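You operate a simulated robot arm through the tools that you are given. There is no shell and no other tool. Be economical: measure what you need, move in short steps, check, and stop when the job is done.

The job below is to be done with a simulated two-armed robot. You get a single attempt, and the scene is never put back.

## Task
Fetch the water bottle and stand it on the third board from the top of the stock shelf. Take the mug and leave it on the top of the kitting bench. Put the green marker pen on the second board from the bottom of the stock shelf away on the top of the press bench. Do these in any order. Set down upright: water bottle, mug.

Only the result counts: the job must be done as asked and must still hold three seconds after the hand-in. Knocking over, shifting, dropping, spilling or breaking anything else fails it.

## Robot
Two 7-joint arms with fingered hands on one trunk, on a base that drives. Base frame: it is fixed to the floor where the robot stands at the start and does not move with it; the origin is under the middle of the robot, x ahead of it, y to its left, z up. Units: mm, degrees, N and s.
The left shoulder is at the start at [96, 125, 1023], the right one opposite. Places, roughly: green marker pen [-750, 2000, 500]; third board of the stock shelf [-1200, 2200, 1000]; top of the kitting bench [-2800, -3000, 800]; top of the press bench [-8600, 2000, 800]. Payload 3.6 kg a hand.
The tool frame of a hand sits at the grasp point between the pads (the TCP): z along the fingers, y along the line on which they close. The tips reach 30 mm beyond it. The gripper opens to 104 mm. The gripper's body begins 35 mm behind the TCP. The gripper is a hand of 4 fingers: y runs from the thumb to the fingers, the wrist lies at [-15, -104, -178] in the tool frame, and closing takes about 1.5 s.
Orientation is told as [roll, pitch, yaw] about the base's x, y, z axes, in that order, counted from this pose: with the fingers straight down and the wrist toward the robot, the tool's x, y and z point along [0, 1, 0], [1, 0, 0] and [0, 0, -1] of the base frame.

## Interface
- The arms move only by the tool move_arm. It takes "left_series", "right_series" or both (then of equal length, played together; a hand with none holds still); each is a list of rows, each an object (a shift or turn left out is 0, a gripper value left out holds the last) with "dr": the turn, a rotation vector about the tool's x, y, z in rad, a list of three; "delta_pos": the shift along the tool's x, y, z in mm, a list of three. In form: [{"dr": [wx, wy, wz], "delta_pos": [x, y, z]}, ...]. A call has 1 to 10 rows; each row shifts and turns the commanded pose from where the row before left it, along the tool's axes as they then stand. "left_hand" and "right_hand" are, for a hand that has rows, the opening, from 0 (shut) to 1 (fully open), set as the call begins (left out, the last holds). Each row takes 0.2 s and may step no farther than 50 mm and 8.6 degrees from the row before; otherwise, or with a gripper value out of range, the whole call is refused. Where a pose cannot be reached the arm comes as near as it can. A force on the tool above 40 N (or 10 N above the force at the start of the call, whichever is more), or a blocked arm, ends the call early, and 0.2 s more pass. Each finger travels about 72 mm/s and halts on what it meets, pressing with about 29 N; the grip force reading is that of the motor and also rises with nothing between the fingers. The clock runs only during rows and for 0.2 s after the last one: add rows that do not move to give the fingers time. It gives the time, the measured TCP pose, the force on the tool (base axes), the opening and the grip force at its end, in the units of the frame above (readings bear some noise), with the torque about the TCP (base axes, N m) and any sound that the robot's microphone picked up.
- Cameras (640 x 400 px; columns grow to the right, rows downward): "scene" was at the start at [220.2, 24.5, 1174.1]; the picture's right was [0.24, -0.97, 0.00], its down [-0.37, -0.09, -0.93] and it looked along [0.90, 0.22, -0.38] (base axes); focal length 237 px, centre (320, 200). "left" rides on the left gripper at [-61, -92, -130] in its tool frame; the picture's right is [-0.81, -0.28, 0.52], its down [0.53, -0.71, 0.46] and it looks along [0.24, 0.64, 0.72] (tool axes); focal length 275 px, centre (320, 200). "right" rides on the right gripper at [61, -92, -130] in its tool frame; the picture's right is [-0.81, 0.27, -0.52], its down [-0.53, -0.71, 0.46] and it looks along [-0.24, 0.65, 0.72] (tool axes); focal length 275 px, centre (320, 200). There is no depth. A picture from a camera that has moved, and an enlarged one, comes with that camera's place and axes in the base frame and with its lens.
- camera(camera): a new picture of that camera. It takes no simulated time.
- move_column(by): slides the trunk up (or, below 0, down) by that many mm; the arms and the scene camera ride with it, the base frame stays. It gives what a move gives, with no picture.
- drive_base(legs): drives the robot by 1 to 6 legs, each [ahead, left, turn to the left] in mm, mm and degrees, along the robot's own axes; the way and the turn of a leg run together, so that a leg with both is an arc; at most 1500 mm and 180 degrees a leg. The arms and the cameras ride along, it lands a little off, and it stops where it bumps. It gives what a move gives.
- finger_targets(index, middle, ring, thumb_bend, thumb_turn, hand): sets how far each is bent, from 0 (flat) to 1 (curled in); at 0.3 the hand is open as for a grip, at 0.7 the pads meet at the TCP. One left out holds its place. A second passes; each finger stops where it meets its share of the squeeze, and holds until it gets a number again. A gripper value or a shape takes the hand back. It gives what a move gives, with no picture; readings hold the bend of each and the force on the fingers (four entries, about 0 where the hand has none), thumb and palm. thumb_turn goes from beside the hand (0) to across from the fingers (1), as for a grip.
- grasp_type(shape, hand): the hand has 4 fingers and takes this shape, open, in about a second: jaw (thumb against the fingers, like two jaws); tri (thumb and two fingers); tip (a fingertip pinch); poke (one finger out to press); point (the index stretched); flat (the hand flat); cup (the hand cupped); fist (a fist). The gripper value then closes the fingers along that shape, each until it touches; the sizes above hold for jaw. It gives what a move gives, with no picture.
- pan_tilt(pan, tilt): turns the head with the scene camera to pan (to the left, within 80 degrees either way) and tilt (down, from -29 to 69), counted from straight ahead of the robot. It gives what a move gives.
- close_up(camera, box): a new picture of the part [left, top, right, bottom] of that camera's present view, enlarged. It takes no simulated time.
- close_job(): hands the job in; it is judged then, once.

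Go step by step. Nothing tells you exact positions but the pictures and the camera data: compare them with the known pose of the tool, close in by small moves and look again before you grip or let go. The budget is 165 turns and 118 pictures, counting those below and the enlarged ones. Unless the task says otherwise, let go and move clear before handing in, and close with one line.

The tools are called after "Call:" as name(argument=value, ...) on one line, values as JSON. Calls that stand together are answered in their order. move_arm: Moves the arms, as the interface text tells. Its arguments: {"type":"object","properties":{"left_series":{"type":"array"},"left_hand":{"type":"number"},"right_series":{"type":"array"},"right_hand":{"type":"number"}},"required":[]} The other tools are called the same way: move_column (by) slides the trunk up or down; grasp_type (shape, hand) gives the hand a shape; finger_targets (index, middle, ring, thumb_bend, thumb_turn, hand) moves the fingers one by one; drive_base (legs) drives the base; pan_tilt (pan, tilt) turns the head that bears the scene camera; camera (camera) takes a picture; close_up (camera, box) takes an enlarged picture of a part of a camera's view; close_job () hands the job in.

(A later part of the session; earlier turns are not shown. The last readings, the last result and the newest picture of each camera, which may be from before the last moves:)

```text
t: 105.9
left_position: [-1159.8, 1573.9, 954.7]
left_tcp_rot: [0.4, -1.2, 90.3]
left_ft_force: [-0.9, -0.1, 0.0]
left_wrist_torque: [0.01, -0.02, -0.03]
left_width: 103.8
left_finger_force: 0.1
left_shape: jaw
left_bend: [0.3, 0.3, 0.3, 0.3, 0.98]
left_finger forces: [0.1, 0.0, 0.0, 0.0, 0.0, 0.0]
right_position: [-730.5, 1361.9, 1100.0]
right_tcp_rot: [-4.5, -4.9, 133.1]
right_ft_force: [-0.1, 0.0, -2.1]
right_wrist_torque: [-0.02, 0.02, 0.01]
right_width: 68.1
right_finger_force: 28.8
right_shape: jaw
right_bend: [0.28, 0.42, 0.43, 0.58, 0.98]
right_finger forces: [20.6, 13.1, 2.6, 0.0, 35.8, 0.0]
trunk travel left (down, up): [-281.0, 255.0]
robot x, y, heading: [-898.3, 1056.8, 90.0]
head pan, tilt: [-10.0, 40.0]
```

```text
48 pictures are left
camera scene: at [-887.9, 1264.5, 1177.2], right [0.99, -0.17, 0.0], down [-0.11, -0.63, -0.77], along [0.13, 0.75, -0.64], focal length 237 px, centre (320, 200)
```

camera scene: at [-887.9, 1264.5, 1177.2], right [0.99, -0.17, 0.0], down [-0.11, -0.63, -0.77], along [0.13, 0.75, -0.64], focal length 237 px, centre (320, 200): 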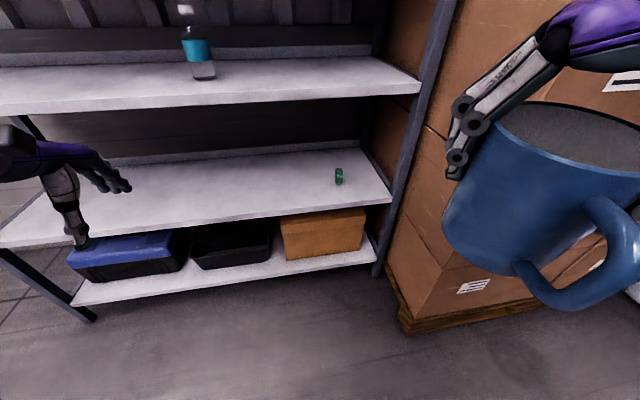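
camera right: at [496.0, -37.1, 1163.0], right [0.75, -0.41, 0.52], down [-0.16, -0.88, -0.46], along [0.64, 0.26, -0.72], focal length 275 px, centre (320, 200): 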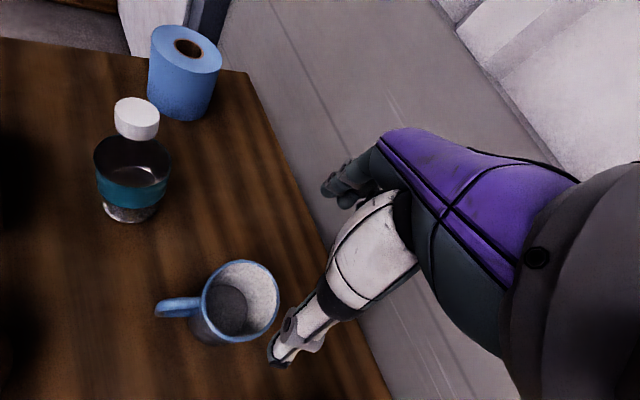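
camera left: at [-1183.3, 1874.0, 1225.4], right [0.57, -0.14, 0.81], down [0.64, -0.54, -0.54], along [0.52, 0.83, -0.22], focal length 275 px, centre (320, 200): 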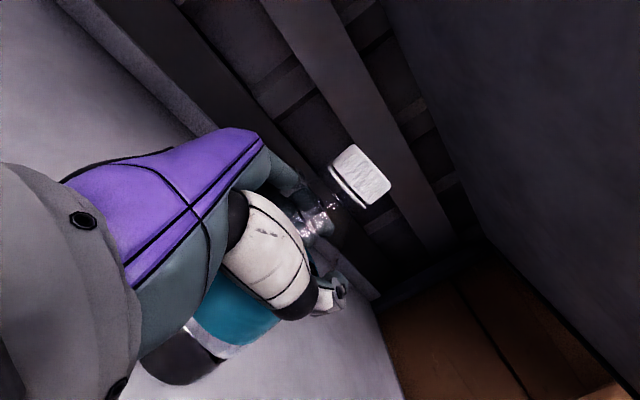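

Combining views, the pen stands near (-676, 2028) on the fourth board at z ≈ 600. I'll lower the left hand to between the board levels, in front of the robot, before driving in.

Call:
move_arm(left_series=[{"delta_pos": [-30, 0, 36]}, {"delta_pos": [-30, 0, 36]}, {"delta_pos": [-30, 0, 36]}, {"delta_pos": [-30, 0, 36]}, {"delta_pos": [-30, 0, 36]}, {"delta_pos": [-30, 0, 36]}, {"delta_pos": [-30, 0, 32]}, {"delta_pos": [-30, 0, 0]}, {"delta_pos": [-30, 0, 0]}, {}])

Call:
drive_base(legs=[[0, -180, 0], [150, 0, 0]])

Call:
pan_tilt(pan=0, tilt=40)

Call:
camera(camera="scene")

Call:
camera(camera="left")

```text
t: 108.1
left_position: [-891.0, 1581.5, 703.7]
left_tcp_rot: [0.2, -1.0, 90.1]
left_ft_force: [1.4, 0.0, 0.3]
left_wrist_torque: [0.03, 0.06, -0.01]
left_width: 103.8
left_finger_force: 0.1
left_shape: jaw
left_bend: [0.3, 0.3, 0.3, 0.3, 0.98]
left_finger forces: [0.1, 0.0, 0.0, 0.1, 0.1, 0.0]
right_position: [-730.9, 1362.8, 1100.0]
right_tcp_rot: [-4.5, -4.8, 133.1]
right_ft_force: [-0.6, -0.6, -2.7]
right_wrist_torque: [0.02, -0.03, 0.0]
right_width: 68.4
right_finger_force: 29.0
right_shape: jaw
right_bend: [0.28, 0.42, 0.43, 0.58, 0.98]
right_finger forces: [20.7, 13.1, 2.5, 0.1, 35.8, 0.0]
trunk travel left (down, up): [-281.0, 255.0]
robot x, y, heading: [-905.0, 1054.9, 90.4]
head pan, tilt: [-10.0, 40.0]
```

```text
t: 110.5
left_position: [-711.5, 1730.3, 703.9]
left_tcp_rot: [0.4, -0.9, 90.3]
left_ft_force: [-0.6, -0.5, -0.4]
left_wrist_torque: [0.0, 0.04, -0.02]
left_width: 103.7
left_finger_force: 0.0
left_shape: jaw
left_bend: [0.3, 0.3, 0.3, 0.3, 0.98]
left_finger forces: [0.0, 0.1, 0.0, 0.1, 0.0, 0.0]
right_position: [-550.1, 1510.7, 1099.6]
right_tcp_rot: [-4.5, -4.7, 133.3]
right_ft_force: [-0.4, 0.0, -3.5]
right_wrist_torque: [0.01, 0.0, -0.01]
right_width: 68.1
right_finger_force: 29.0
right_shape: jaw
right_bend: [0.28, 0.42, 0.43, 0.58, 0.98]
right_finger forces: [20.6, 13.1, 2.5, 0.0, 35.7, 0.0]
trunk travel left (down, up): [-281.0, 255.0]
robot x, y, heading: [-723.0, 1206.2, 90.5]
head pan, tilt: [-10.0, 40.0]
```

```text
t: 111.3
left_position: [-711.5, 1727.9, 705.5]
left_tcp_rot: [0.2, -1.1, 90.3]
left_ft_force: [0.0, 0.3, -1.3]
left_wrist_torque: [-0.02, 0.04, -0.04]
left_width: 103.8
left_finger_force: 0.0
left_shape: jaw
left_bend: [0.3, 0.3, 0.3, 0.3, 0.98]
left_finger forces: [0.0, 0.0, 0.0, 0.0, 0.0, 0.0]
right_position: [-550.0, 1510.6, 1099.7]
right_tcp_rot: [-4.5, -4.8, 133.2]
right_ft_force: [-0.8, 0.5, -2.4]
right_wrist_torque: [0.04, 0.0, -0.04]
right_width: 68.4
right_finger_force: 28.8
right_shape: jaw
right_bend: [0.28, 0.42, 0.43, 0.58, 0.98]
right_finger forces: [20.7, 13.0, 2.5, 0.1, 35.6, 0.0]
trunk travel left (down, up): [-281.0, 255.0]
robot x, y, heading: [-720.1, 1204.1, 90.3]
head pan, tilt: [0.0, 40.0]
```

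```text
47 pictures are left
camera scene: at [-722.0, 1413.9, 1177.2], right [1.0, 0.0, 0.0], down [0.0, -0.64, -0.77], along [0.0, 0.77, -0.64], focal length 237 px, centre (320, 200)
```

scene: 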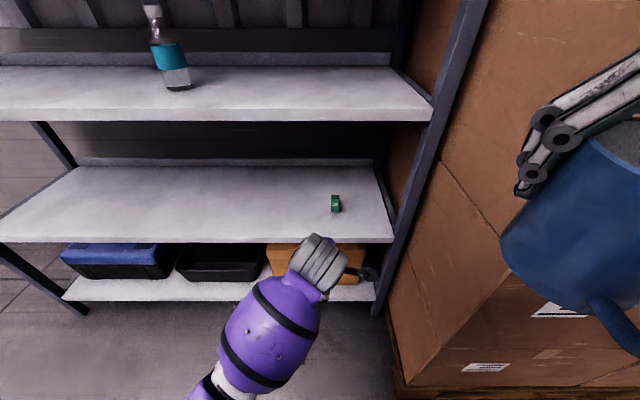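

```text
46 pictures are left
camera left: at [-649.4, 1634.3, 834.4], right [0.81, -0.26, -0.53], down [-0.53, -0.71, -0.47], along [-0.25, 0.66, -0.71], focal length 275 px, centre (320, 200)
```

left: 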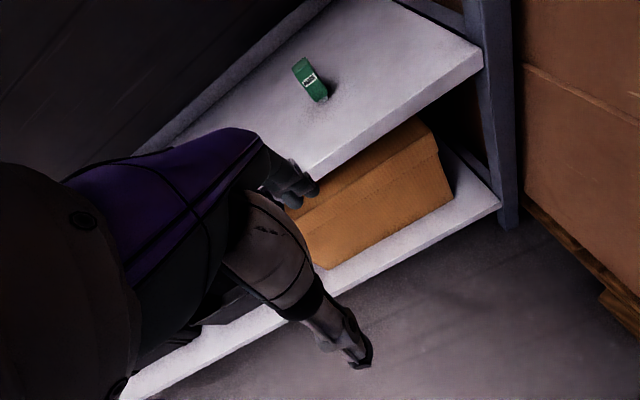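

I'll zoom the hand camera on the pen, which may in fact be lying with its tip toward me.

Call:
close_up(camera="left", box=[270, 40, 366, 100])

Call:
close_up(camera="scene", box=[304, 184, 368, 224])

```text
6.67 times, centred on (318, 70) of left
camera zoom: at [-649.4, 1634.3, 834.4], right [0.81, -0.26, -0.53], down [-0.53, -0.71, -0.47], along [-0.25, 0.66, -0.71], focal length 1835 px, centre (333, 1067)
```

zoom: 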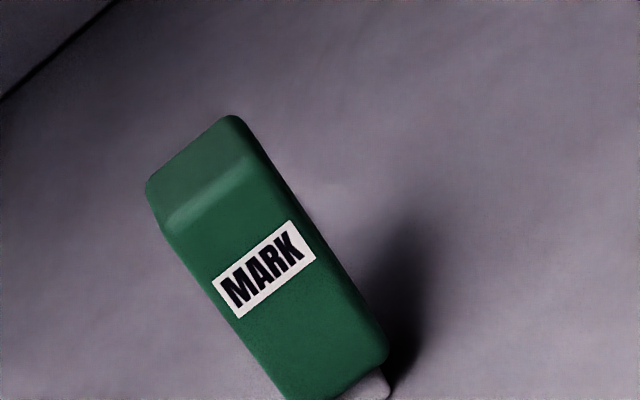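

```text
10.00 times, centred on (336, 204) of scene
camera zoom: at [-722.0, 1413.9, 1177.2], right [1.0, 0.0, 0.0], down [0.0, -0.64, -0.77], along [0.0, 0.77, -0.64], focal length 2374 px, centre (160, 160)
```

zoom: 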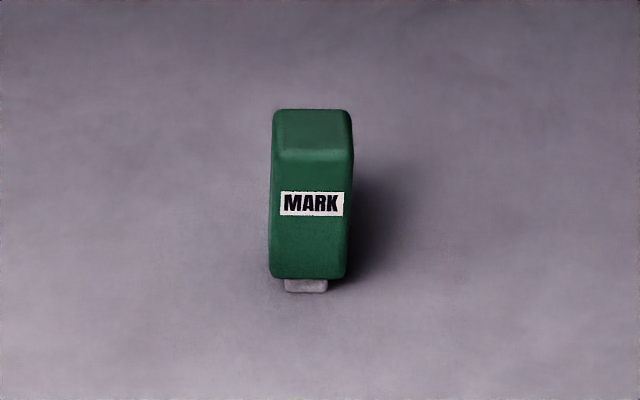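

The pen stands upright at about (-668, 2055), z 585 to 658. I'll drive in 150 mm, then align the left hand just above it between the boards.

Call:
drive_base(legs=[[150, 0, 0]])

Call:
move_arm(left_series=[{"delta_pos": [-21, 10, -4]}, {"delta_pos": [-21, 10, -3]}, {"delta_pos": [0, 30, 0]}, {}])

Call:
camera(camera="scene")

Call:
camera(camera="left")

```text
t: 112.4
left_position: [-708.7, 1804.8, 712.0]
left_tcp_rot: [-0.1, -2.0, 89.0]
left_ft_force: [0.9, -0.1, 0.2]
left_wrist_torque: [-0.03, 0.01, -0.02]
left_width: 103.9
left_finger_force: 0.1
left_shape: jaw
left_bend: [0.3, 0.3, 0.3, 0.3, 0.98]
left_finger forces: [0.1, 0.0, 0.0, 0.0, 0.1, 0.1]
right_position: [-548.6, 1578.6, 1103.5]
right_tcp_rot: [-5.3, -4.5, 130.1]
right_ft_force: [0.5, -0.4, -2.4]
right_wrist_torque: [0.03, -0.01, 0.0]
right_width: 68.4
right_finger_force: 29.0
right_shape: jaw
right_bend: [0.28, 0.42, 0.43, 0.58, 0.98]
right_finger forces: [20.5, 13.1, 2.3, 0.1, 35.7, 0.0]
trunk travel left (down, up): [-281.0, 255.0]
robot x, y, heading: [-723.9, 1291.7, 89.0]
head pan, tilt: [0.0, 40.0]
stopped in leg 1: the robot was blocked; the commanded pose is now the measured one
```

```text
t: 113.4
left_position: [-666.0, 1854.6, 724.3]
left_tcp_rot: [-0.2, -2.3, 89.2]
left_ft_force: [0.4, 1.3, -1.4]
left_wrist_torque: [0.02, -0.01, -0.01]
left_width: 104.1
left_finger_force: 0.0
left_shape: jaw
left_bend: [0.3, 0.3, 0.3, 0.3, 0.98]
left_finger forces: [0.1, 0.0, 0.0, 0.1, 0.1, 0.0]
right_position: [-547.0, 1577.5, 1104.6]
right_tcp_rot: [-5.0, -4.5, 130.1]
right_ft_force: [0.3, -0.2, -2.8]
right_wrist_torque: [0.02, 0.01, 0.0]
right_width: 68.4
right_finger_force: 28.7
right_shape: jaw
right_bend: [0.28, 0.42, 0.43, 0.58, 0.98]
right_finger forces: [20.6, 13.2, 2.4, 0.1, 35.7, 0.1]
trunk travel left (down, up): [-281.0, 255.0]
robot x, y, heading: [-726.2, 1292.2, 89.2]
head pan, tilt: [0.0, 40.0]
```

```text
43 pictures are left
camera scene: at [-729.4, 1481.1, 1180.9], right [1.0, -0.01, 0.01], down [0.0, -0.63, -0.78], along [0.02, 0.78, -0.63], focal length 237 px, centre (320, 200)
```

scene: 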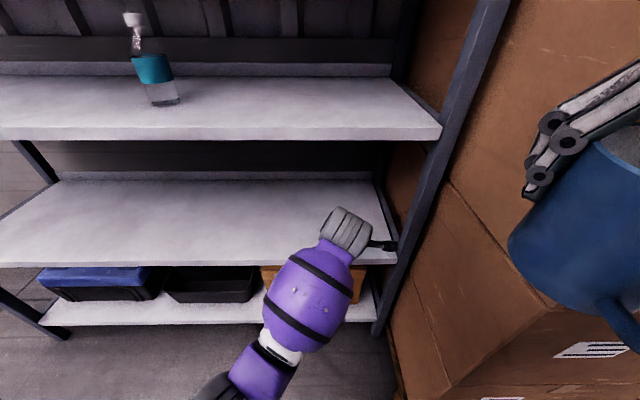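

```text
42 pictures are left
camera left: at [-606.3, 1756.2, 852.0], right [0.81, -0.27, -0.53], down [-0.54, -0.69, -0.48], along [-0.23, 0.67, -0.7], focal length 275 px, centre (320, 200)
```

left: 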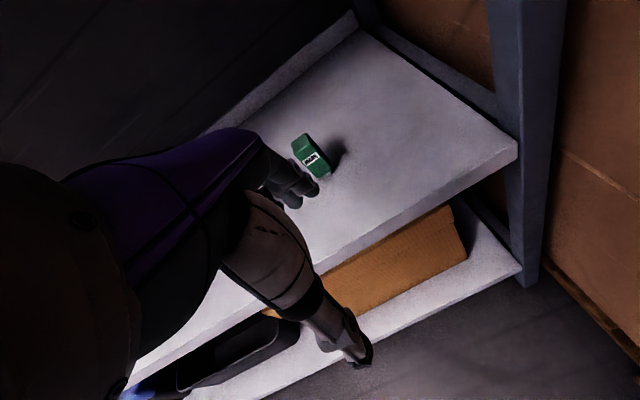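

The base bumped, likely against the pallet on the right. I'll back off a little, shift left 70 mm and come forward again, with the hand a bit lower.

Call:
move_arm(left_series=[{"delta_pos": [0, 0, 12]}, {}])

Call:
drive_base(legs=[[-30, 0, 1], [0, 75, 0], [90, 0, 0]])

Call:
camera(camera="scene")

```text
t: 114.0
left_position: [-666.0, 1854.8, 711.9]
left_tcp_rot: [-0.1, -2.2, 89.3]
left_ft_force: [-0.1, -0.2, 0.5]
left_wrist_torque: [0.0, -0.03, -0.03]
left_width: 103.6
left_finger_force: 0.1
left_shape: jaw
left_bend: [0.3, 0.3, 0.3, 0.3, 0.98]
left_finger forces: [0.1, 0.1, 0.0, 0.1, 0.0, 0.0]
right_position: [-546.9, 1577.0, 1103.6]
right_tcp_rot: [-5.1, -4.4, 130.2]
right_ft_force: [0.0, -0.5, -3.8]
right_wrist_torque: [-0.02, -0.02, -0.02]
right_width: 68.4
right_finger_force: 28.7
right_shape: jaw
right_bend: [0.28, 0.42, 0.43, 0.58, 0.98]
right_finger forces: [20.6, 13.2, 2.5, 0.1, 35.7, 0.0]
trunk travel left (down, up): [-281.0, 255.0]
robot x, y, heading: [-724.0, 1291.7, 89.1]
head pan, tilt: [0.0, 40.0]
```

```text
t: 114.7
left_position: [-663.6, 1856.2, 706.6]
left_tcp_rot: [0.0, -1.6, 89.0]
left_ft_force: [0.0, -0.4, 0.5]
left_wrist_torque: [0.02, 0.0, 0.01]
left_width: 103.8
left_finger_force: 0.0
left_shape: jaw
left_bend: [0.3, 0.3, 0.3, 0.3, 0.98]
left_finger forces: [0.0, 0.0, 0.0, 0.0, 0.0, 0.0]
right_position: [-541.6, 1581.2, 1102.0]
right_tcp_rot: [-4.9, -4.4, 129.3]
right_ft_force: [0.6, 0.6, -2.5]
right_wrist_torque: [-0.02, -0.01, -0.02]
right_width: 68.2
right_finger_force: 29.5
right_shape: jaw
right_bend: [0.28, 0.42, 0.43, 0.58, 0.98]
right_finger forces: [20.6, 13.1, 2.4, 0.1, 35.6, 0.1]
trunk travel left (down, up): [-281.0, 255.0]
robot x, y, heading: [-720.7, 1289.9, 89.0]
head pan, tilt: [0.0, 40.0]
stopped in leg 1: the robot was blocked; the commanded pose is now the measured one
```

```text
41 pictures are left
camera scene: at [-727.2, 1487.2, 1179.1], right [1.0, -0.02, 0.01], down [-0.01, -0.64, -0.77], along [0.02, 0.77, -0.64], focal length 237 px, centre (320, 200)
```

scene: 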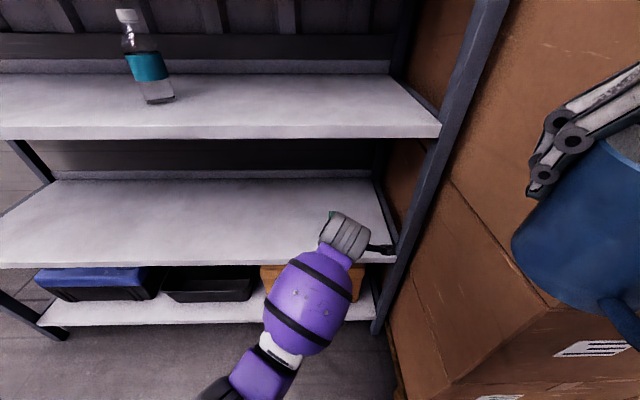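

Call:
drive_base(legs=[[-50, 0, 0]])

Call:
pan_tilt(pan=-50, tilt=55)

Call:
camera(camera="scene")

```text
t: 115.6
left_position: [-661.6, 1813.4, 701.4]
left_tcp_rot: [0.3, -1.1, 89.1]
left_ft_force: [-0.4, -0.7, 0.0]
left_wrist_torque: [0.02, -0.01, -0.02]
left_width: 103.8
left_finger_force: 0.0
left_shape: jaw
left_bend: [0.3, 0.3, 0.3, 0.3, 0.98]
left_finger forces: [0.0, 0.0, 0.1, 0.1, 0.0, 0.0]
right_position: [-538.3, 1543.4, 1098.1]
right_tcp_rot: [-4.2, -4.1, 129.7]
right_ft_force: [-0.4, -1.1, -3.4]
right_wrist_torque: [0.04, -0.04, -0.06]
right_width: 68.7
right_finger_force: 29.2
right_shape: jaw
right_bend: [0.28, 0.42, 0.43, 0.58, 0.98]
right_finger forces: [20.5, 13.1, 2.5, 0.1, 35.6, 0.0]
trunk travel left (down, up): [-281.0, 255.0]
robot x, y, heading: [-728.1, 1242.4, 89.1]
head pan, tilt: [0.0, 40.0]
```

```text
t: 116.8
left_position: [-660.4, 1814.0, 701.9]
left_tcp_rot: [0.3, -1.1, 89.0]
left_ft_force: [-0.1, -0.1, 0.2]
left_wrist_torque: [0.02, -0.01, 0.02]
left_width: 103.9
left_finger_force: 0.0
left_shape: jaw
left_bend: [0.3, 0.3, 0.3, 0.3, 0.98]
left_finger forces: [0.0, 0.0, 0.0, 0.1, 0.1, 0.1]
right_position: [-538.9, 1543.7, 1098.0]
right_tcp_rot: [-4.1, -4.1, 129.7]
right_ft_force: [0.2, 0.8, -2.8]
right_wrist_torque: [-0.01, 0.0, 0.04]
right_width: 68.7
right_finger_force: 28.9
right_shape: jaw
right_bend: [0.28, 0.42, 0.43, 0.58, 0.98]
right_finger forces: [20.7, 13.1, 2.4, 0.0, 35.6, 0.1]
trunk travel left (down, up): [-281.0, 255.0]
robot x, y, heading: [-725.7, 1243.6, 89.1]
head pan, tilt: [-50.0, 55.0]
```

```text
40 pictures are left
camera scene: at [-667.1, 1410.5, 1156.5], right [0.63, -0.78, 0.0], down [-0.64, -0.52, -0.57], along [0.45, 0.36, -0.82], focal length 237 px, centre (320, 200)
```

scene: 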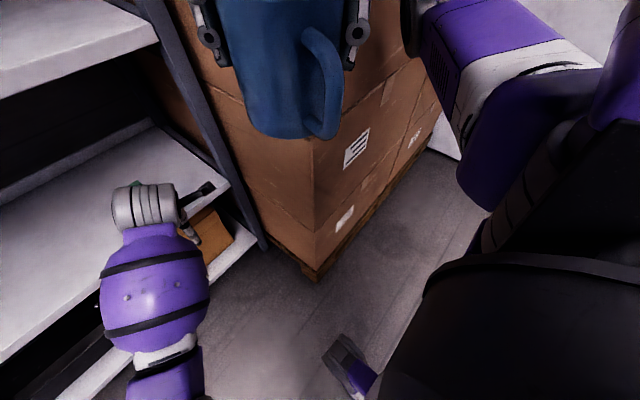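

The base's right front corner met the pallet. Now that it's free, I'll slide left 110 mm and come forward in line with the open floor.

Call:
drive_base(legs=[[0, 110, 0], [0, 0, 1], [130, 0, 0]])

Call:
pan_tilt(pan=-10, tilt=45)

Call:
camera(camera="scene")

Call:
camera(camera="left")

```text
t: 118.9
left_position: [-777.6, 1856.0, 706.9]
left_tcp_rot: [0.1, -1.4, 89.7]
left_ft_force: [0.4, 0.0, 0.1]
left_wrist_torque: [0.0, 0.0, 0.0]
left_width: 104.2
left_finger_force: 0.0
left_shape: jaw
left_bend: [0.3, 0.3, 0.3, 0.3, 0.98]
left_finger forces: [0.0, 0.0, 0.0, 0.0, 0.1, 0.1]
right_position: [-649.4, 1583.9, 1099.2]
right_tcp_rot: [-4.4, -3.6, 128.9]
right_ft_force: [-0.4, 0.4, -3.2]
right_wrist_torque: [0.05, -0.02, 0.01]
right_width: 68.4
right_finger_force: 29.1
right_shape: jaw
right_bend: [0.28, 0.42, 0.43, 0.58, 0.98]
right_finger forces: [20.7, 13.0, 2.3, 0.0, 35.5, 0.1]
trunk travel left (down, up): [-281.0, 255.0]
robot x, y, heading: [-832.6, 1284.9, 89.7]
head pan, tilt: [-50.0, 55.0]
stopped in leg 3: the robot was blocked; the commanded pose is now the measured one
```

```text
t: 119.9
left_position: [-777.8, 1856.3, 706.8]
left_tcp_rot: [0.1, -1.7, 89.7]
left_ft_force: [0.1, 0.2, -0.5]
left_wrist_torque: [0.0, -0.01, 0.0]
left_width: 103.8
left_finger_force: 0.0
left_shape: jaw
left_bend: [0.3, 0.3, 0.3, 0.3, 0.98]
left_finger forces: [0.1, 0.0, 0.0, 0.0, 0.0, 0.0]
right_position: [-648.2, 1583.2, 1099.0]
right_tcp_rot: [-4.4, -3.7, 129.1]
right_ft_force: [0.3, 0.0, -3.6]
right_wrist_torque: [0.03, 0.01, -0.01]
right_width: 68.3
right_finger_force: 28.8
right_shape: jaw
right_bend: [0.28, 0.42, 0.43, 0.58, 0.98]
right_finger forces: [20.7, 13.1, 2.5, 0.1, 35.6, 0.1]
trunk travel left (down, up): [-281.0, 255.0]
robot x, y, heading: [-834.3, 1287.4, 89.5]
head pan, tilt: [-10.0, 45.0]
```

```text
39 pictures are left
camera scene: at [-821.0, 1480.3, 1171.9], right [0.98, -0.18, 0.0], down [-0.13, -0.69, -0.71], along [0.13, 0.7, -0.7], focal length 237 px, centre (320, 200)
```

scene: 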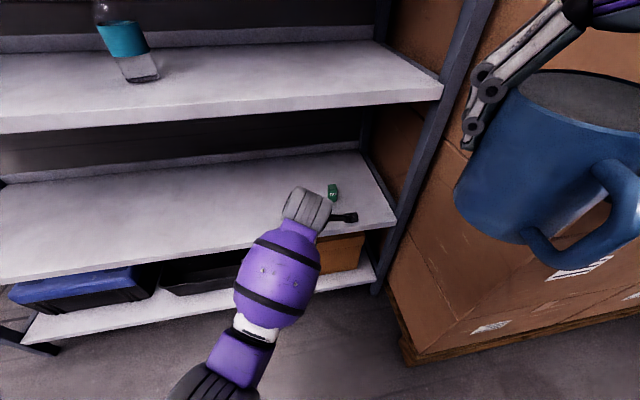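

```text
38 pictures are left
camera left: at [-716.6, 1759.7, 835.2], right [0.81, -0.26, -0.53], down [-0.54, -0.7, -0.47], along [-0.24, 0.67, -0.7], focal length 275 px, centre (320, 200)
```

left: 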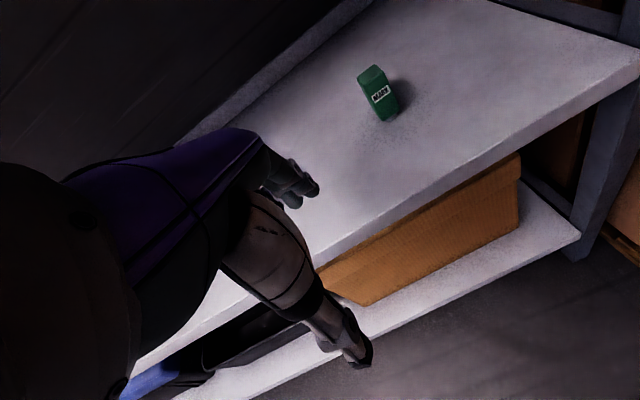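

Blocked at the same y again, so something else limits the base here. The pen is nearly within arm's reach instead: I'll slide back right to line up and extend the arm.

Call:
drive_base(legs=[[-15, 0, 0.5], [0, -110, 0]])

Call:
move_arm(left_series=[{"delta_pos": [0, 35, 0]}, {"delta_pos": [0, 35, 0]}, {"delta_pos": [0, 35, 0]}, {}])

Call:
camera(camera="left")

```text
t: 121.5
left_position: [-670.8, 1846.3, 701.4]
left_tcp_rot: [0.5, -1.1, 90.2]
left_ft_force: [0.0, 0.9, -0.2]
left_wrist_torque: [0.0, 0.02, 0.01]
left_width: 103.9
left_finger_force: 0.2
left_shape: jaw
left_bend: [0.3, 0.3, 0.3, 0.3, 0.98]
left_finger forces: [0.0, 0.0, 0.1, 0.0, 0.0, 0.1]
right_position: [-539.1, 1579.1, 1094.4]
right_tcp_rot: [-3.9, -3.4, 129.8]
right_ft_force: [0.5, 0.6, -1.9]
right_wrist_torque: [0.03, -0.02, -0.02]
right_width: 68.3
right_finger_force: 29.2
right_shape: jaw
right_bend: [0.28, 0.42, 0.43, 0.58, 0.98]
right_finger forces: [20.6, 13.1, 2.4, 0.0, 35.5, 0.1]
trunk travel left (down, up): [-281.0, 255.0]
robot x, y, heading: [-724.0, 1274.3, 90.0]
head pan, tilt: [-10.0, 45.0]
```

```text
t: 122.5
left_position: [-672.7, 1952.2, 702.2]
left_tcp_rot: [0.3, -1.0, 90.2]
left_ft_force: [-0.5, 0.8, -0.2]
left_wrist_torque: [0.0, 0.03, -0.02]
left_width: 104.0
left_finger_force: 0.1
left_shape: jaw
left_bend: [0.3, 0.3, 0.3, 0.3, 0.98]
left_finger forces: [0.0, 0.0, 0.0, 0.1, 0.0, 0.1]
right_position: [-540.3, 1577.4, 1095.5]
right_tcp_rot: [-3.9, -3.3, 129.7]
right_ft_force: [-0.2, -1.2, -2.9]
right_wrist_torque: [0.02, 0.0, -0.04]
right_width: 68.4
right_finger_force: 28.6
right_shape: jaw
right_bend: [0.28, 0.42, 0.43, 0.58, 0.98]
right_finger forces: [20.6, 13.1, 2.3, 0.0, 35.4, 0.0]
trunk travel left (down, up): [-281.0, 255.0]
robot x, y, heading: [-723.0, 1269.9, 90.1]
head pan, tilt: [-10.0, 45.0]
```

```text
37 pictures are left
camera left: at [-610.7, 1857.8, 831.9], right [0.81, -0.26, -0.53], down [-0.53, -0.71, -0.47], along [-0.25, 0.66, -0.71], focal length 275 px, centre (320, 200)
```

left: 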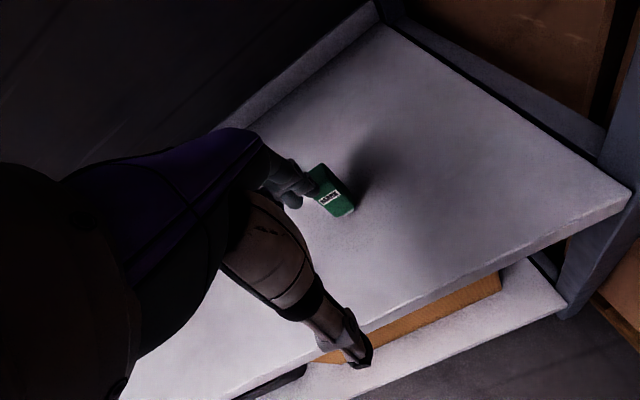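

The arm reaches comfortably. I'll rise 12 mm so the far fingers pass over the pen, and continue.

Call:
move_arm(left_series=[{"delta_pos": [0, 0, -14]}, {"delta_pos": [-4, 30, 0]}, {"delta_pos": [0, 30, 0]}, {}])

Call:
close_up(camera="left", box=[220, 140, 460, 290])

```text
t: 123.5
left_position: [-675.5, 2004.3, 721.6]
left_tcp_rot: [0.3, -1.1, 90.3]
left_ft_force: [0.7, -0.2, -1.6]
left_wrist_torque: [0.02, -0.01, -0.02]
left_width: 104.0
left_finger_force: 0.1
left_shape: jaw
left_bend: [0.3, 0.3, 0.3, 0.3, 0.98]
left_finger forces: [0.0, 0.0, 0.0, 0.1, 0.0, 0.1]
left hand out of reach, approached as far as the arm can: row 3
right_position: [-540.6, 1579.2, 1096.4]
right_tcp_rot: [-3.9, -3.3, 129.6]
right_ft_force: [0.8, -0.4, -3.1]
right_wrist_torque: [0.05, 0.0, 0.02]
right_width: 68.4
right_finger_force: 29.3
right_shape: jaw
right_bend: [0.28, 0.42, 0.43, 0.58, 0.98]
right_finger forces: [20.6, 13.1, 2.5, 0.0, 35.3, 0.0]
trunk travel left (down, up): [-281.0, 255.0]
robot x, y, heading: [-722.1, 1271.5, 89.6]
head pan, tilt: [-10.0, 45.0]
```

```text
2.67 times, centred on (340, 215) of left
camera zoom: at [-613.3, 1910.0, 850.0], right [0.81, -0.26, -0.53], down [-0.53, -0.71, -0.47], along [-0.25, 0.66, -0.71], focal length 734 px, centre (267, 160)
```

zoom: 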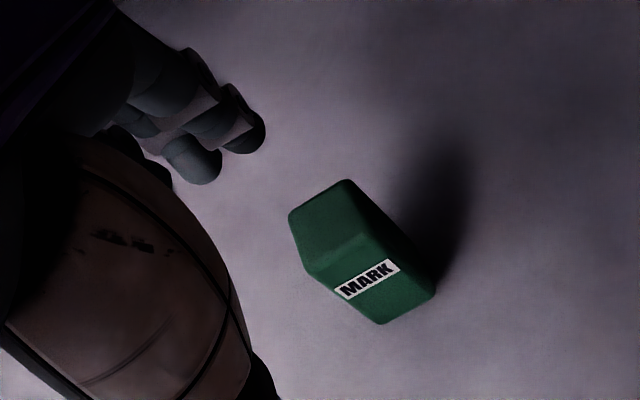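

The pen is centred at (-665, 2051), but the arm runs out of reach at this shoulder height. I'll back the hand off, lower the trunk 70 mm while raising the hand, and tilt the fingers 17° forward to gain reach.

Call:
move_arm(left_series=[{"delta_pos": [0, -45, 0]}, {"delta_pos": [0, -45, 0]}, {}])

Call:
move_column(by=-70)

Call:
move_arm(left_series=[{"delta_pos": [0, 0, -35]}, {"delta_pos": [0, 0, -35]}, {"dr": [0.1, 0, 0]}, {"dr": [0.1, 0, 0]}, {"dr": [0.1, 0, 0]}, {}])

Call:
camera(camera="left")

```text
t: 124.3
left_position: [-676.0, 1912.3, 715.9]
left_tcp_rot: [0.4, -1.0, 90.2]
left_ft_force: [0.7, -0.9, -0.1]
left_wrist_torque: [0.0, 0.02, 0.03]
left_width: 103.7
left_finger_force: 0.0
left_shape: jaw
left_bend: [0.3, 0.3, 0.3, 0.3, 0.98]
left_finger forces: [0.1, 0.0, 0.1, 0.0, 0.0, 0.0]
right_position: [-540.4, 1579.3, 1094.6]
right_tcp_rot: [-3.9, -3.4, 129.7]
right_ft_force: [0.4, -1.1, -2.7]
right_wrist_torque: [0.02, 0.04, 0.01]
right_width: 68.5
right_finger_force: 29.5
right_shape: jaw
right_bend: [0.28, 0.42, 0.43, 0.58, 0.98]
right_finger forces: [20.6, 13.1, 2.4, 0.1, 35.4, 0.1]
trunk travel left (down, up): [-281.0, 255.0]
robot x, y, heading: [-725.4, 1271.2, 90.0]
head pan, tilt: [-10.0, 45.0]
```

```text
t: 125.4
left_position: [-675.0, 1907.9, 654.8]
left_tcp_rot: [0.2, -1.7, 90.0]
left_ft_force: [0.6, 0.7, -0.4]
left_wrist_torque: [-0.02, -0.03, -0.01]
left_width: 104.1
left_finger_force: 0.2
left_shape: jaw
left_bend: [0.3, 0.3, 0.3, 0.3, 0.98]
left_finger forces: [0.0, 0.1, 0.1, 0.0, 0.0, 0.1]
right_position: [-541.8, 1568.6, 1027.4]
right_tcp_rot: [-4.3, -3.5, 129.4]
right_ft_force: [0.7, -0.5, -2.7]
right_wrist_torque: [0.04, -0.01, -0.02]
right_width: 68.2
right_finger_force: 28.8
right_shape: jaw
right_bend: [0.28, 0.42, 0.43, 0.58, 0.98]
right_finger forces: [20.5, 13.1, 2.3, 0.1, 35.4, 0.1]
trunk travel left (down, up): [-211.0, 325.0]
robot x, y, heading: [-723.5, 1266.2, 89.6]
head pan, tilt: [-10.0, 45.0]
```

```text
t: 126.8
left_position: [-674.4, 1905.4, 724.3]
left_tcp_rot: [0.2, 15.5, 90.1]
left_ft_force: [0.0, 1.4, -0.1]
left_wrist_torque: [0.0, 0.0, -0.03]
left_width: 103.9
left_finger_force: 0.0
left_shape: jaw
left_bend: [0.3, 0.3, 0.3, 0.3, 0.98]
left_finger forces: [0.1, 0.0, 0.0, 0.0, 0.0, 0.0]
right_position: [-541.7, 1567.9, 1028.9]
right_tcp_rot: [-4.3, -3.6, 129.5]
right_ft_force: [0.2, 0.4, -3.4]
right_wrist_torque: [0.02, 0.02, 0.0]
right_width: 68.2
right_finger_force: 29.4
right_shape: jaw
right_bend: [0.28, 0.42, 0.43, 0.58, 0.98]
right_finger forces: [20.5, 13.1, 2.4, 0.0, 35.3, 0.1]
trunk travel left (down, up): [-211.0, 325.0]
robot x, y, heading: [-720.1, 1270.0, 90.1]
head pan, tilt: [-10.0, 45.0]
```

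```text
35 pictures are left
camera left: at [-613.3, 1851.8, 875.6], right [0.81, -0.4, -0.43], down [-0.53, -0.81, -0.25], along [-0.25, 0.43, -0.87], focal length 275 px, centre (320, 200)
```

left: 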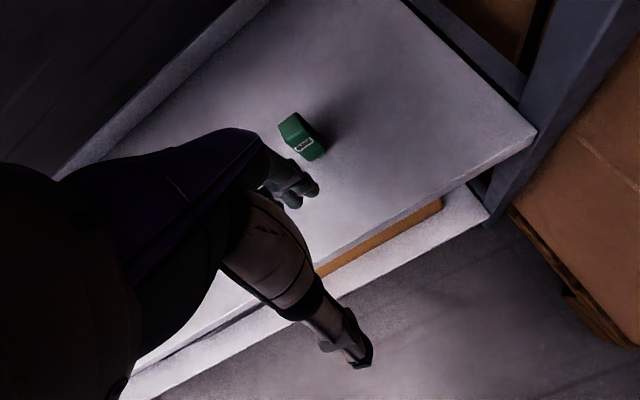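

The tilt went the wrong way; I'll reverse it to lean the fingers forward.

Call:
move_arm(left_series=[{"dr": [-0.12, 0, 0]}, {"dr": [-0.12, 0, 0]}, {"dr": [-0.12, 0, 0]}, {"dr": [-0.12, 0, 0]}, {"dr": [-0.12, 0, 0]}, {}])

Call:
camera(camera="left")

Call:
pan_tilt(pan=0, tilt=69)

Call:
camera(camera="scene")

```text
t: 128.2
left_position: [-674.7, 1906.6, 724.8]
left_tcp_rot: [0.2, -19.2, 90.1]
left_ft_force: [0.1, -0.3, 0.4]
left_wrist_torque: [0.0, 0.0, 0.04]
left_width: 103.8
left_finger_force: 0.1
left_shape: jaw
left_bend: [0.3, 0.3, 0.3, 0.3, 0.98]
left_finger forces: [0.1, 0.0, 0.0, 0.0, 0.0, 0.0]
right_position: [-540.6, 1569.4, 1028.6]
right_tcp_rot: [-4.4, -3.8, 129.5]
right_ft_force: [0.6, 0.0, -3.7]
right_wrist_torque: [0.0, 0.02, 0.03]
right_width: 68.3
right_finger_force: 28.7
right_shape: jaw
right_bend: [0.28, 0.42, 0.43, 0.58, 0.98]
right_finger forces: [20.5, 13.2, 2.3, 0.0, 35.3, 0.1]
trunk travel left (down, up): [-211.0, 325.0]
robot x, y, heading: [-723.0, 1274.8, 90.0]
head pan, tilt: [-10.0, 45.0]
```

```text
34 pictures are left
camera left: at [-612.9, 1776.0, 819.1], right [0.81, -0.09, -0.58], down [-0.53, -0.53, -0.66], along [-0.25, 0.85, -0.47], focal length 275 px, centre (320, 200)
```

left: 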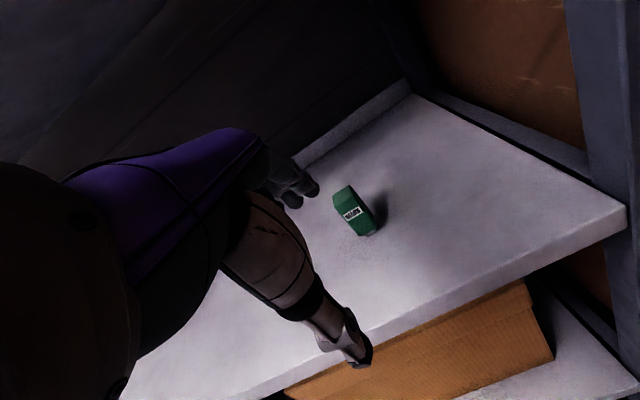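

```text
t: 129.1
left_position: [-675.4, 1905.7, 724.4]
left_tcp_rot: [0.1, -18.8, 90.1]
left_ft_force: [0.1, -0.2, -0.1]
left_wrist_torque: [0.0, -0.02, 0.03]
left_width: 103.8
left_finger_force: 0.0
left_shape: jaw
left_bend: [0.3, 0.3, 0.3, 0.3, 0.98]
left_finger forces: [0.0, 0.0, 0.0, 0.0, 0.1, 0.0]
right_position: [-540.3, 1568.5, 1028.6]
right_tcp_rot: [-4.5, -3.7, 129.6]
right_ft_force: [-0.6, 0.0, -2.7]
right_wrist_torque: [0.04, 0.01, -0.02]
right_width: 68.3
right_finger_force: 29.3
right_shape: jaw
right_bend: [0.28, 0.42, 0.43, 0.58, 0.98]
right_finger forces: [20.5, 13.1, 2.3, 0.1, 35.3, 0.1]
trunk travel left (down, up): [-211.0, 325.0]
robot x, y, heading: [-726.5, 1273.8, 90.2]
head pan, tilt: [0.0, 68.8]
```

```text
33 pictures are left
camera scene: at [-726.5, 1460.4, 1071.2], right [1.0, 0.0, 0.0], down [0.0, -0.93, -0.37], along [0.0, 0.37, -0.93], focal length 237 px, centre (320, 200)
```

scene: 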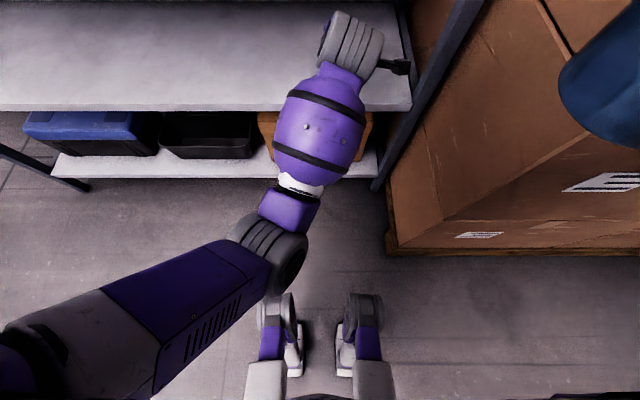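

I can see the legs and the elbow, with nothing blocking the arm ahead. Moving the hand forward along the level, over the pen.

Call:
move_arm(left_series=[{"delta_pos": [-2, 33.4, 16.8]}, {"delta_pos": [-2, 33.4, 16.8]}, {"delta_pos": [-2, 33.4, 16.8]}, {}])

Call:
camera(camera="left")

```text
t: 130.1
left_position: [-668.4, 2017.3, 710.2]
left_tcp_rot: [0.2, -19.0, 90.1]
left_ft_force: [0.3, -0.1, -0.4]
left_wrist_torque: [0.0, -0.02, 0.02]
left_width: 104.2
left_finger_force: 0.1
left_shape: jaw
left_bend: [0.3, 0.3, 0.3, 0.3, 0.98]
left_finger forces: [0.1, 0.0, 0.0, 0.0, 0.0, 0.0]
right_position: [-540.9, 1567.6, 1029.3]
right_tcp_rot: [-4.4, -3.8, 129.4]
right_ft_force: [0.1, 0.1, -3.1]
right_wrist_torque: [0.01, 0.02, 0.02]
right_width: 68.3
right_finger_force: 28.5
right_shape: jaw
right_bend: [0.28, 0.42, 0.43, 0.58, 0.98]
right_finger forces: [20.4, 13.1, 2.2, 0.1, 35.3, 0.1]
trunk travel left (down, up): [-211.0, 325.0]
robot x, y, heading: [-726.2, 1267.9, 90.0]
head pan, tilt: [0.0, 68.8]
```

```text
32 pictures are left
camera left: at [-606.7, 1888.3, 804.0], right [0.81, -0.09, -0.58], down [-0.53, -0.53, -0.66], along [-0.25, 0.84, -0.47], focal length 275 px, centre (320, 200)
```

left: 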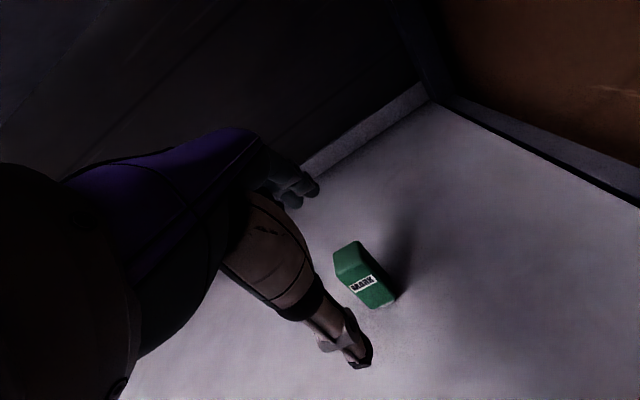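

Well lined up with the pen (x ≈ -669, y ≈ 2047). Final forward bit, then straight down.

Call:
move_arm(left_series=[{"delta_pos": [0, 28, 20.2]}, {"delta_pos": [0, -6.5, 19]}, {"delta_pos": [0, -6.5, 19]}, {}])

Call:
close_up(camera="left", box=[220, 180, 460, 330])

```text
t: 131.1
left_position: [-677.0, 2046.7, 658.1]
left_tcp_rot: [0.1, -19.0, 90.1]
left_ft_force: [0.3, -0.3, -0.3]
left_wrist_torque: [0.01, -0.02, -0.01]
left_width: 104.0
left_finger_force: 0.2
left_shape: jaw
left_bend: [0.3, 0.3, 0.3, 0.3, 0.98]
left_finger forces: [0.0, 0.1, 0.1, 0.0, 0.0, 0.0]
left hand out of reach, approached as far as the arm can: row 3
right_position: [-540.0, 1568.9, 1028.6]
right_tcp_rot: [-4.4, -3.7, 129.3]
right_ft_force: [0.2, 0.5, -3.0]
right_wrist_torque: [0.04, -0.01, 0.04]
right_width: 68.3
right_finger_force: 29.2
right_shape: jaw
right_bend: [0.28, 0.42, 0.43, 0.58, 0.98]
right_finger forces: [20.6, 13.2, 2.3, 0.0, 35.3, 0.1]
trunk travel left (down, up): [-211.0, 325.0]
robot x, y, heading: [-723.5, 1272.5, 89.9]
head pan, tilt: [0.0, 68.8]
```

```text
2.67 times, centred on (340, 255) of left
camera zoom: at [-616.3, 1917.1, 752.1], right [0.81, -0.09, -0.58], down [-0.53, -0.53, -0.66], along [-0.25, 0.84, -0.47], focal length 734 px, centre (267, 53)
```

zoom: 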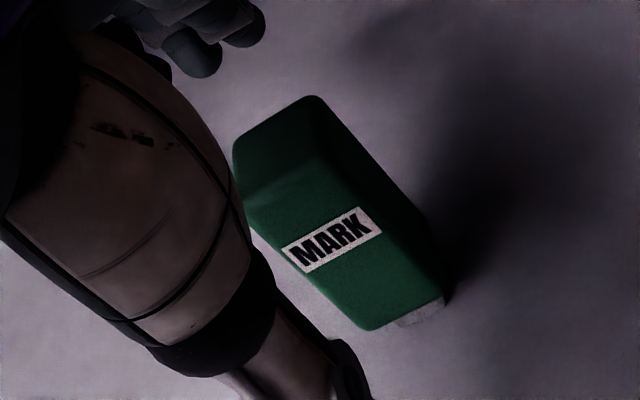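

The pen lies between thumb and fingers. The arm is at its limit, so I'll use the trunk for the last 20 mm down.

Call:
move_column(by=-20)

Call:
close_up(camera="left", box=[220, 180, 460, 330])

```text
t: 131.7
left_position: [-680.6, 2045.3, 640.7]
left_tcp_rot: [0.0, -19.1, 90.0]
left_ft_force: [0.0, 0.1, -0.1]
left_wrist_torque: [-0.01, 0.0, 0.01]
left_width: 104.0
left_finger_force: 0.0
left_shape: jaw
left_bend: [0.3, 0.3, 0.3, 0.3, 0.98]
left_finger forces: [0.0, 0.0, 0.1, 0.0, 0.1, 0.1]
right_position: [-542.7, 1565.2, 1009.5]
right_tcp_rot: [-4.6, -3.7, 129.2]
right_ft_force: [-0.1, -0.1, -2.5]
right_wrist_torque: [0.02, 0.04, -0.01]
right_width: 68.2
right_finger_force: 28.7
right_shape: jaw
right_bend: [0.28, 0.42, 0.43, 0.58, 0.98]
right_finger forces: [20.4, 13.3, 2.3, 0.0, 35.3, 0.0]
trunk travel left (down, up): [-191.0, 345.0]
robot x, y, heading: [-722.4, 1273.7, 89.7]
head pan, tilt: [0.0, 68.8]
```

```text
2.67 times, centred on (340, 255) of left
camera zoom: at [-618.8, 1915.2, 735.3], right [0.81, -0.09, -0.58], down [-0.53, -0.53, -0.66], along [-0.25, 0.85, -0.47], focal length 734 px, centre (267, 53)
```

zoom: 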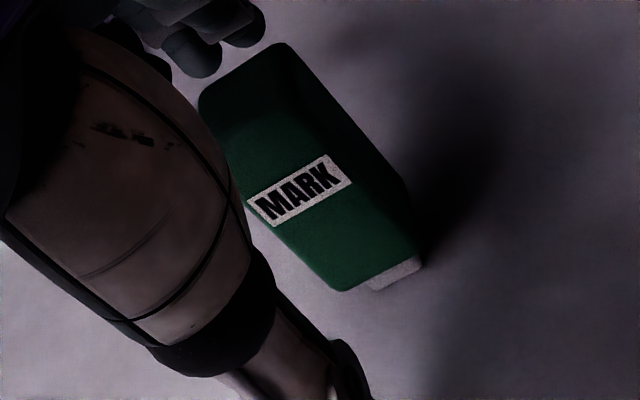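

The pen is about 13 mm to the right of the hand's centre. I'll nudge the base right by 12 mm.

Call:
drive_base(legs=[[0, -13, 0]])

Call:
close_up(camera="left", box=[220, 180, 460, 330])

```text
t: 132.5
left_position: [-670.7, 2045.9, 635.6]
left_tcp_rot: [0.0, -18.8, 89.8]
left_ft_force: [0.6, 0.7, 0.3]
left_wrist_torque: [-0.01, 0.0, 0.01]
left_width: 103.5
left_finger_force: 0.0
left_shape: jaw
left_bend: [0.3, 0.3, 0.3, 0.3, 0.98]
left_finger forces: [0.0, 0.0, 0.0, 0.0, 0.1, 0.1]
right_position: [-536.4, 1567.8, 1006.0]
right_tcp_rot: [-4.3, -3.3, 128.6]
right_ft_force: [0.2, -0.7, -2.8]
right_wrist_torque: [-0.02, -0.01, 0.01]
right_width: 68.1
right_finger_force: 29.3
right_shape: jaw
right_bend: [0.28, 0.42, 0.43, 0.58, 0.98]
right_finger forces: [20.3, 13.2, 2.2, 0.0, 35.2, 0.0]
trunk travel left (down, up): [-191.0, 345.0]
robot x, y, heading: [-719.3, 1267.7, 89.7]
head pan, tilt: [0.0, 68.8]
stopped in leg 1: the robot was blocked; the commanded pose is now the measured one
```

```text
2.67 times, centred on (340, 255) of left
camera zoom: at [-610.6, 1916.4, 730.5], right [0.81, -0.1, -0.58], down [-0.54, -0.53, -0.66], along [-0.24, 0.84, -0.48], focal length 734 px, centre (267, 53)
```

zoom: 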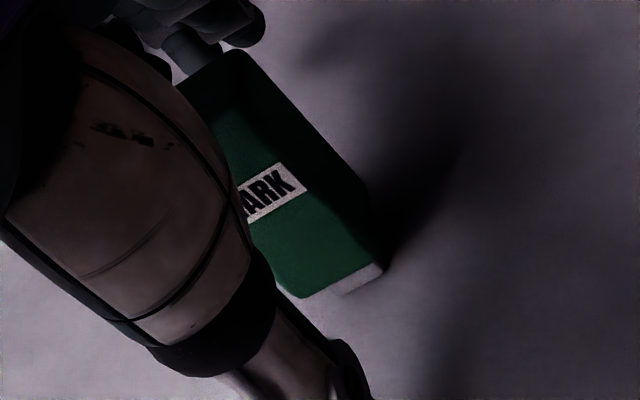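

Now centred. Closing on the pen.

Call:
move_arm(left_series=[{}, {}, {}, {}, {}, {}, {}, {}], left_hand=0)

Call:
close_up(camera="left", box=[220, 180, 460, 330])

```text
t: 134.3
left_position: [-672.7, 2045.5, 638.3]
left_tcp_rot: [0.1, -18.9, 89.9]
left_ft_force: [0.0, 0.3, 0.1]
left_wrist_torque: [0.01, 0.01, 0.03]
left_width: 23.5
left_finger_force: 29.1
left_shape: jaw
left_bend: [0.73, 0.57, 0.63, 0.75, 1.0]
left_finger forces: [15.5, 8.4, 0.0, 0.0, 24.0, 0.0]
right_position: [-535.8, 1567.6, 1007.8]
right_tcp_rot: [-4.1, -3.3, 128.7]
right_ft_force: [-0.1, -0.5, -2.0]
right_wrist_torque: [0.04, -0.03, 0.02]
right_width: 68.4
right_finger_force: 29.1
right_shape: jaw
right_bend: [0.28, 0.42, 0.43, 0.58, 0.98]
right_finger forces: [20.4, 13.1, 2.3, 0.1, 35.3, 0.0]
trunk travel left (down, up): [-191.0, 345.0]
robot x, y, heading: [-722.5, 1271.1, 89.8]
head pan, tilt: [0.0, 68.8]
```

```text
2.67 times, centred on (340, 255) of left
camera zoom: at [-611.2, 1916.1, 732.1], right [0.81, -0.09, -0.58], down [-0.53, -0.53, -0.66], along [-0.24, 0.84, -0.48], focal length 734 px, centre (267, 53)
```

zoom: 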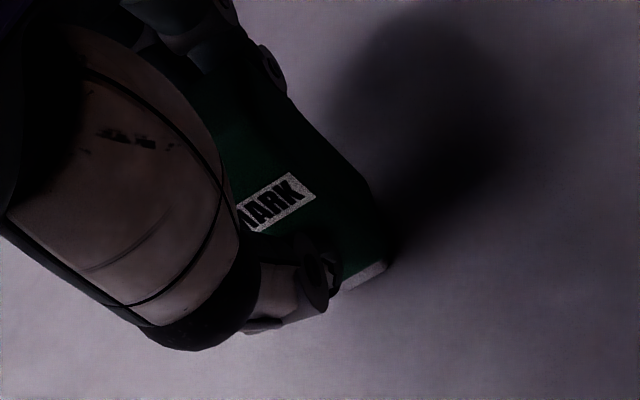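

Pen is gripped. Lifting with the trunk by 50 mm and then backing straight out.

Call:
move_column(by=50)

Call:
drive_base(legs=[[-250, 0, 0]])

Call:
close_up(camera="left", box=[200, 130, 520, 330])

Call:
pan_tilt(pan=0, tilt=35)

Call:
camera(camera="scene")

```text
t: 135.2
left_position: [-673.3, 2052.8, 695.5]
left_tcp_rot: [0.3, -19.6, 90.0]
left_ft_force: [-1.0, 0.4, 0.0]
left_wrist_torque: [-0.02, 0.0, 0.03]
left_width: 23.9
left_finger_force: 29.0
left_shape: jaw
left_bend: [0.73, 0.57, 0.63, 0.75, 1.0]
left_finger forces: [15.4, 8.4, 0.0, 0.0, 24.0, 0.0]
right_position: [-533.7, 1576.9, 1055.1]
right_tcp_rot: [-3.9, -3.1, 129.1]
right_ft_force: [-0.2, 0.4, -3.4]
right_wrist_torque: [0.01, -0.02, 0.02]
right_width: 68.2
right_finger_force: 28.7
right_shape: jaw
right_bend: [0.28, 0.42, 0.43, 0.58, 0.98]
right_finger forces: [20.3, 13.1, 2.3, 0.1, 35.0, 0.1]
trunk travel left (down, up): [-241.0, 295.0]
robot x, y, heading: [-718.2, 1267.6, 89.9]
head pan, tilt: [0.0, 68.8]
```

```text
t: 137.0
left_position: [-670.7, 1806.4, 694.3]
left_tcp_rot: [0.3, -19.4, 89.7]
left_ft_force: [0.3, -0.6, -1.2]
left_wrist_torque: [0.01, 0.03, 0.0]
left_width: 23.8
left_finger_force: 28.7
left_shape: jaw
left_bend: [0.73, 0.57, 0.63, 0.75, 1.0]
left_finger forces: [15.5, 8.4, 0.1, 0.0, 24.0, 0.0]
right_position: [-532.9, 1331.1, 1054.8]
right_tcp_rot: [-3.7, -3.2, 128.9]
right_ft_force: [-0.6, 0.0, -2.3]
right_wrist_torque: [0.03, -0.01, 0.02]
right_width: 68.0
right_finger_force: 29.3
right_shape: jaw
right_bend: [0.28, 0.42, 0.43, 0.58, 0.98]
right_finger forces: [20.4, 13.1, 2.1, 0.0, 35.0, 0.1]
trunk travel left (down, up): [-241.0, 295.0]
robot x, y, heading: [-721.7, 1025.8, 89.5]
head pan, tilt: [0.0, 68.8]
```

```text
2.00 times, centred on (360, 230) of left
camera zoom: at [-610.3, 1676.0, 787.4], right [0.81, -0.09, -0.58], down [-0.54, -0.52, -0.66], along [-0.25, 0.85, -0.47], focal length 551 px, centre (240, 140)
```

zoom: 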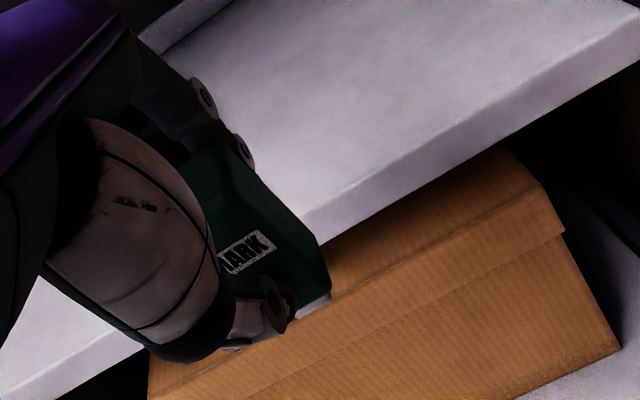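

```text
t: 138.0
left_position: [-671.0, 1806.8, 694.1]
left_tcp_rot: [0.3, -19.5, 89.8]
left_ft_force: [-0.5, 0.2, -0.2]
left_wrist_torque: [0.03, -0.03, 0.02]
left_width: 23.4
left_finger_force: 29.2
left_shape: jaw
left_bend: [0.73, 0.57, 0.63, 0.75, 1.0]
left_finger forces: [15.5, 8.4, 0.0, 0.0, 24.1, 0.0]
right_position: [-533.0, 1331.9, 1054.1]
right_tcp_rot: [-3.8, -3.0, 128.9]
right_ft_force: [-0.4, 0.3, -3.3]
right_wrist_torque: [0.05, -0.02, 0.01]
right_width: 68.4
right_finger_force: 29.3
right_shape: jaw
right_bend: [0.28, 0.42, 0.43, 0.58, 0.98]
right_finger forces: [20.4, 13.1, 2.2, 0.0, 35.0, 0.0]
trunk travel left (down, up): [-241.0, 295.0]
robot x, y, heading: [-721.6, 1027.1, 89.6]
head pan, tilt: [0.0, 35.0]
```

```text
26 pictures are left
camera scene: at [-720.5, 1247.2, 1144.4], right [1.0, 0.0, 0.0], down [0.0, -0.57, -0.82], along [0.0, 0.82, -0.57], focal length 237 px, centre (320, 200)
```

scene: 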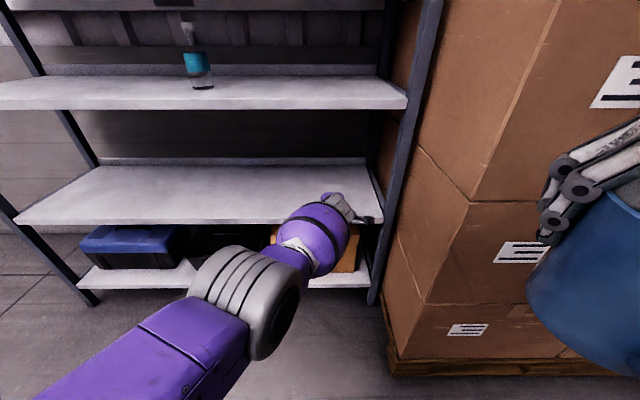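

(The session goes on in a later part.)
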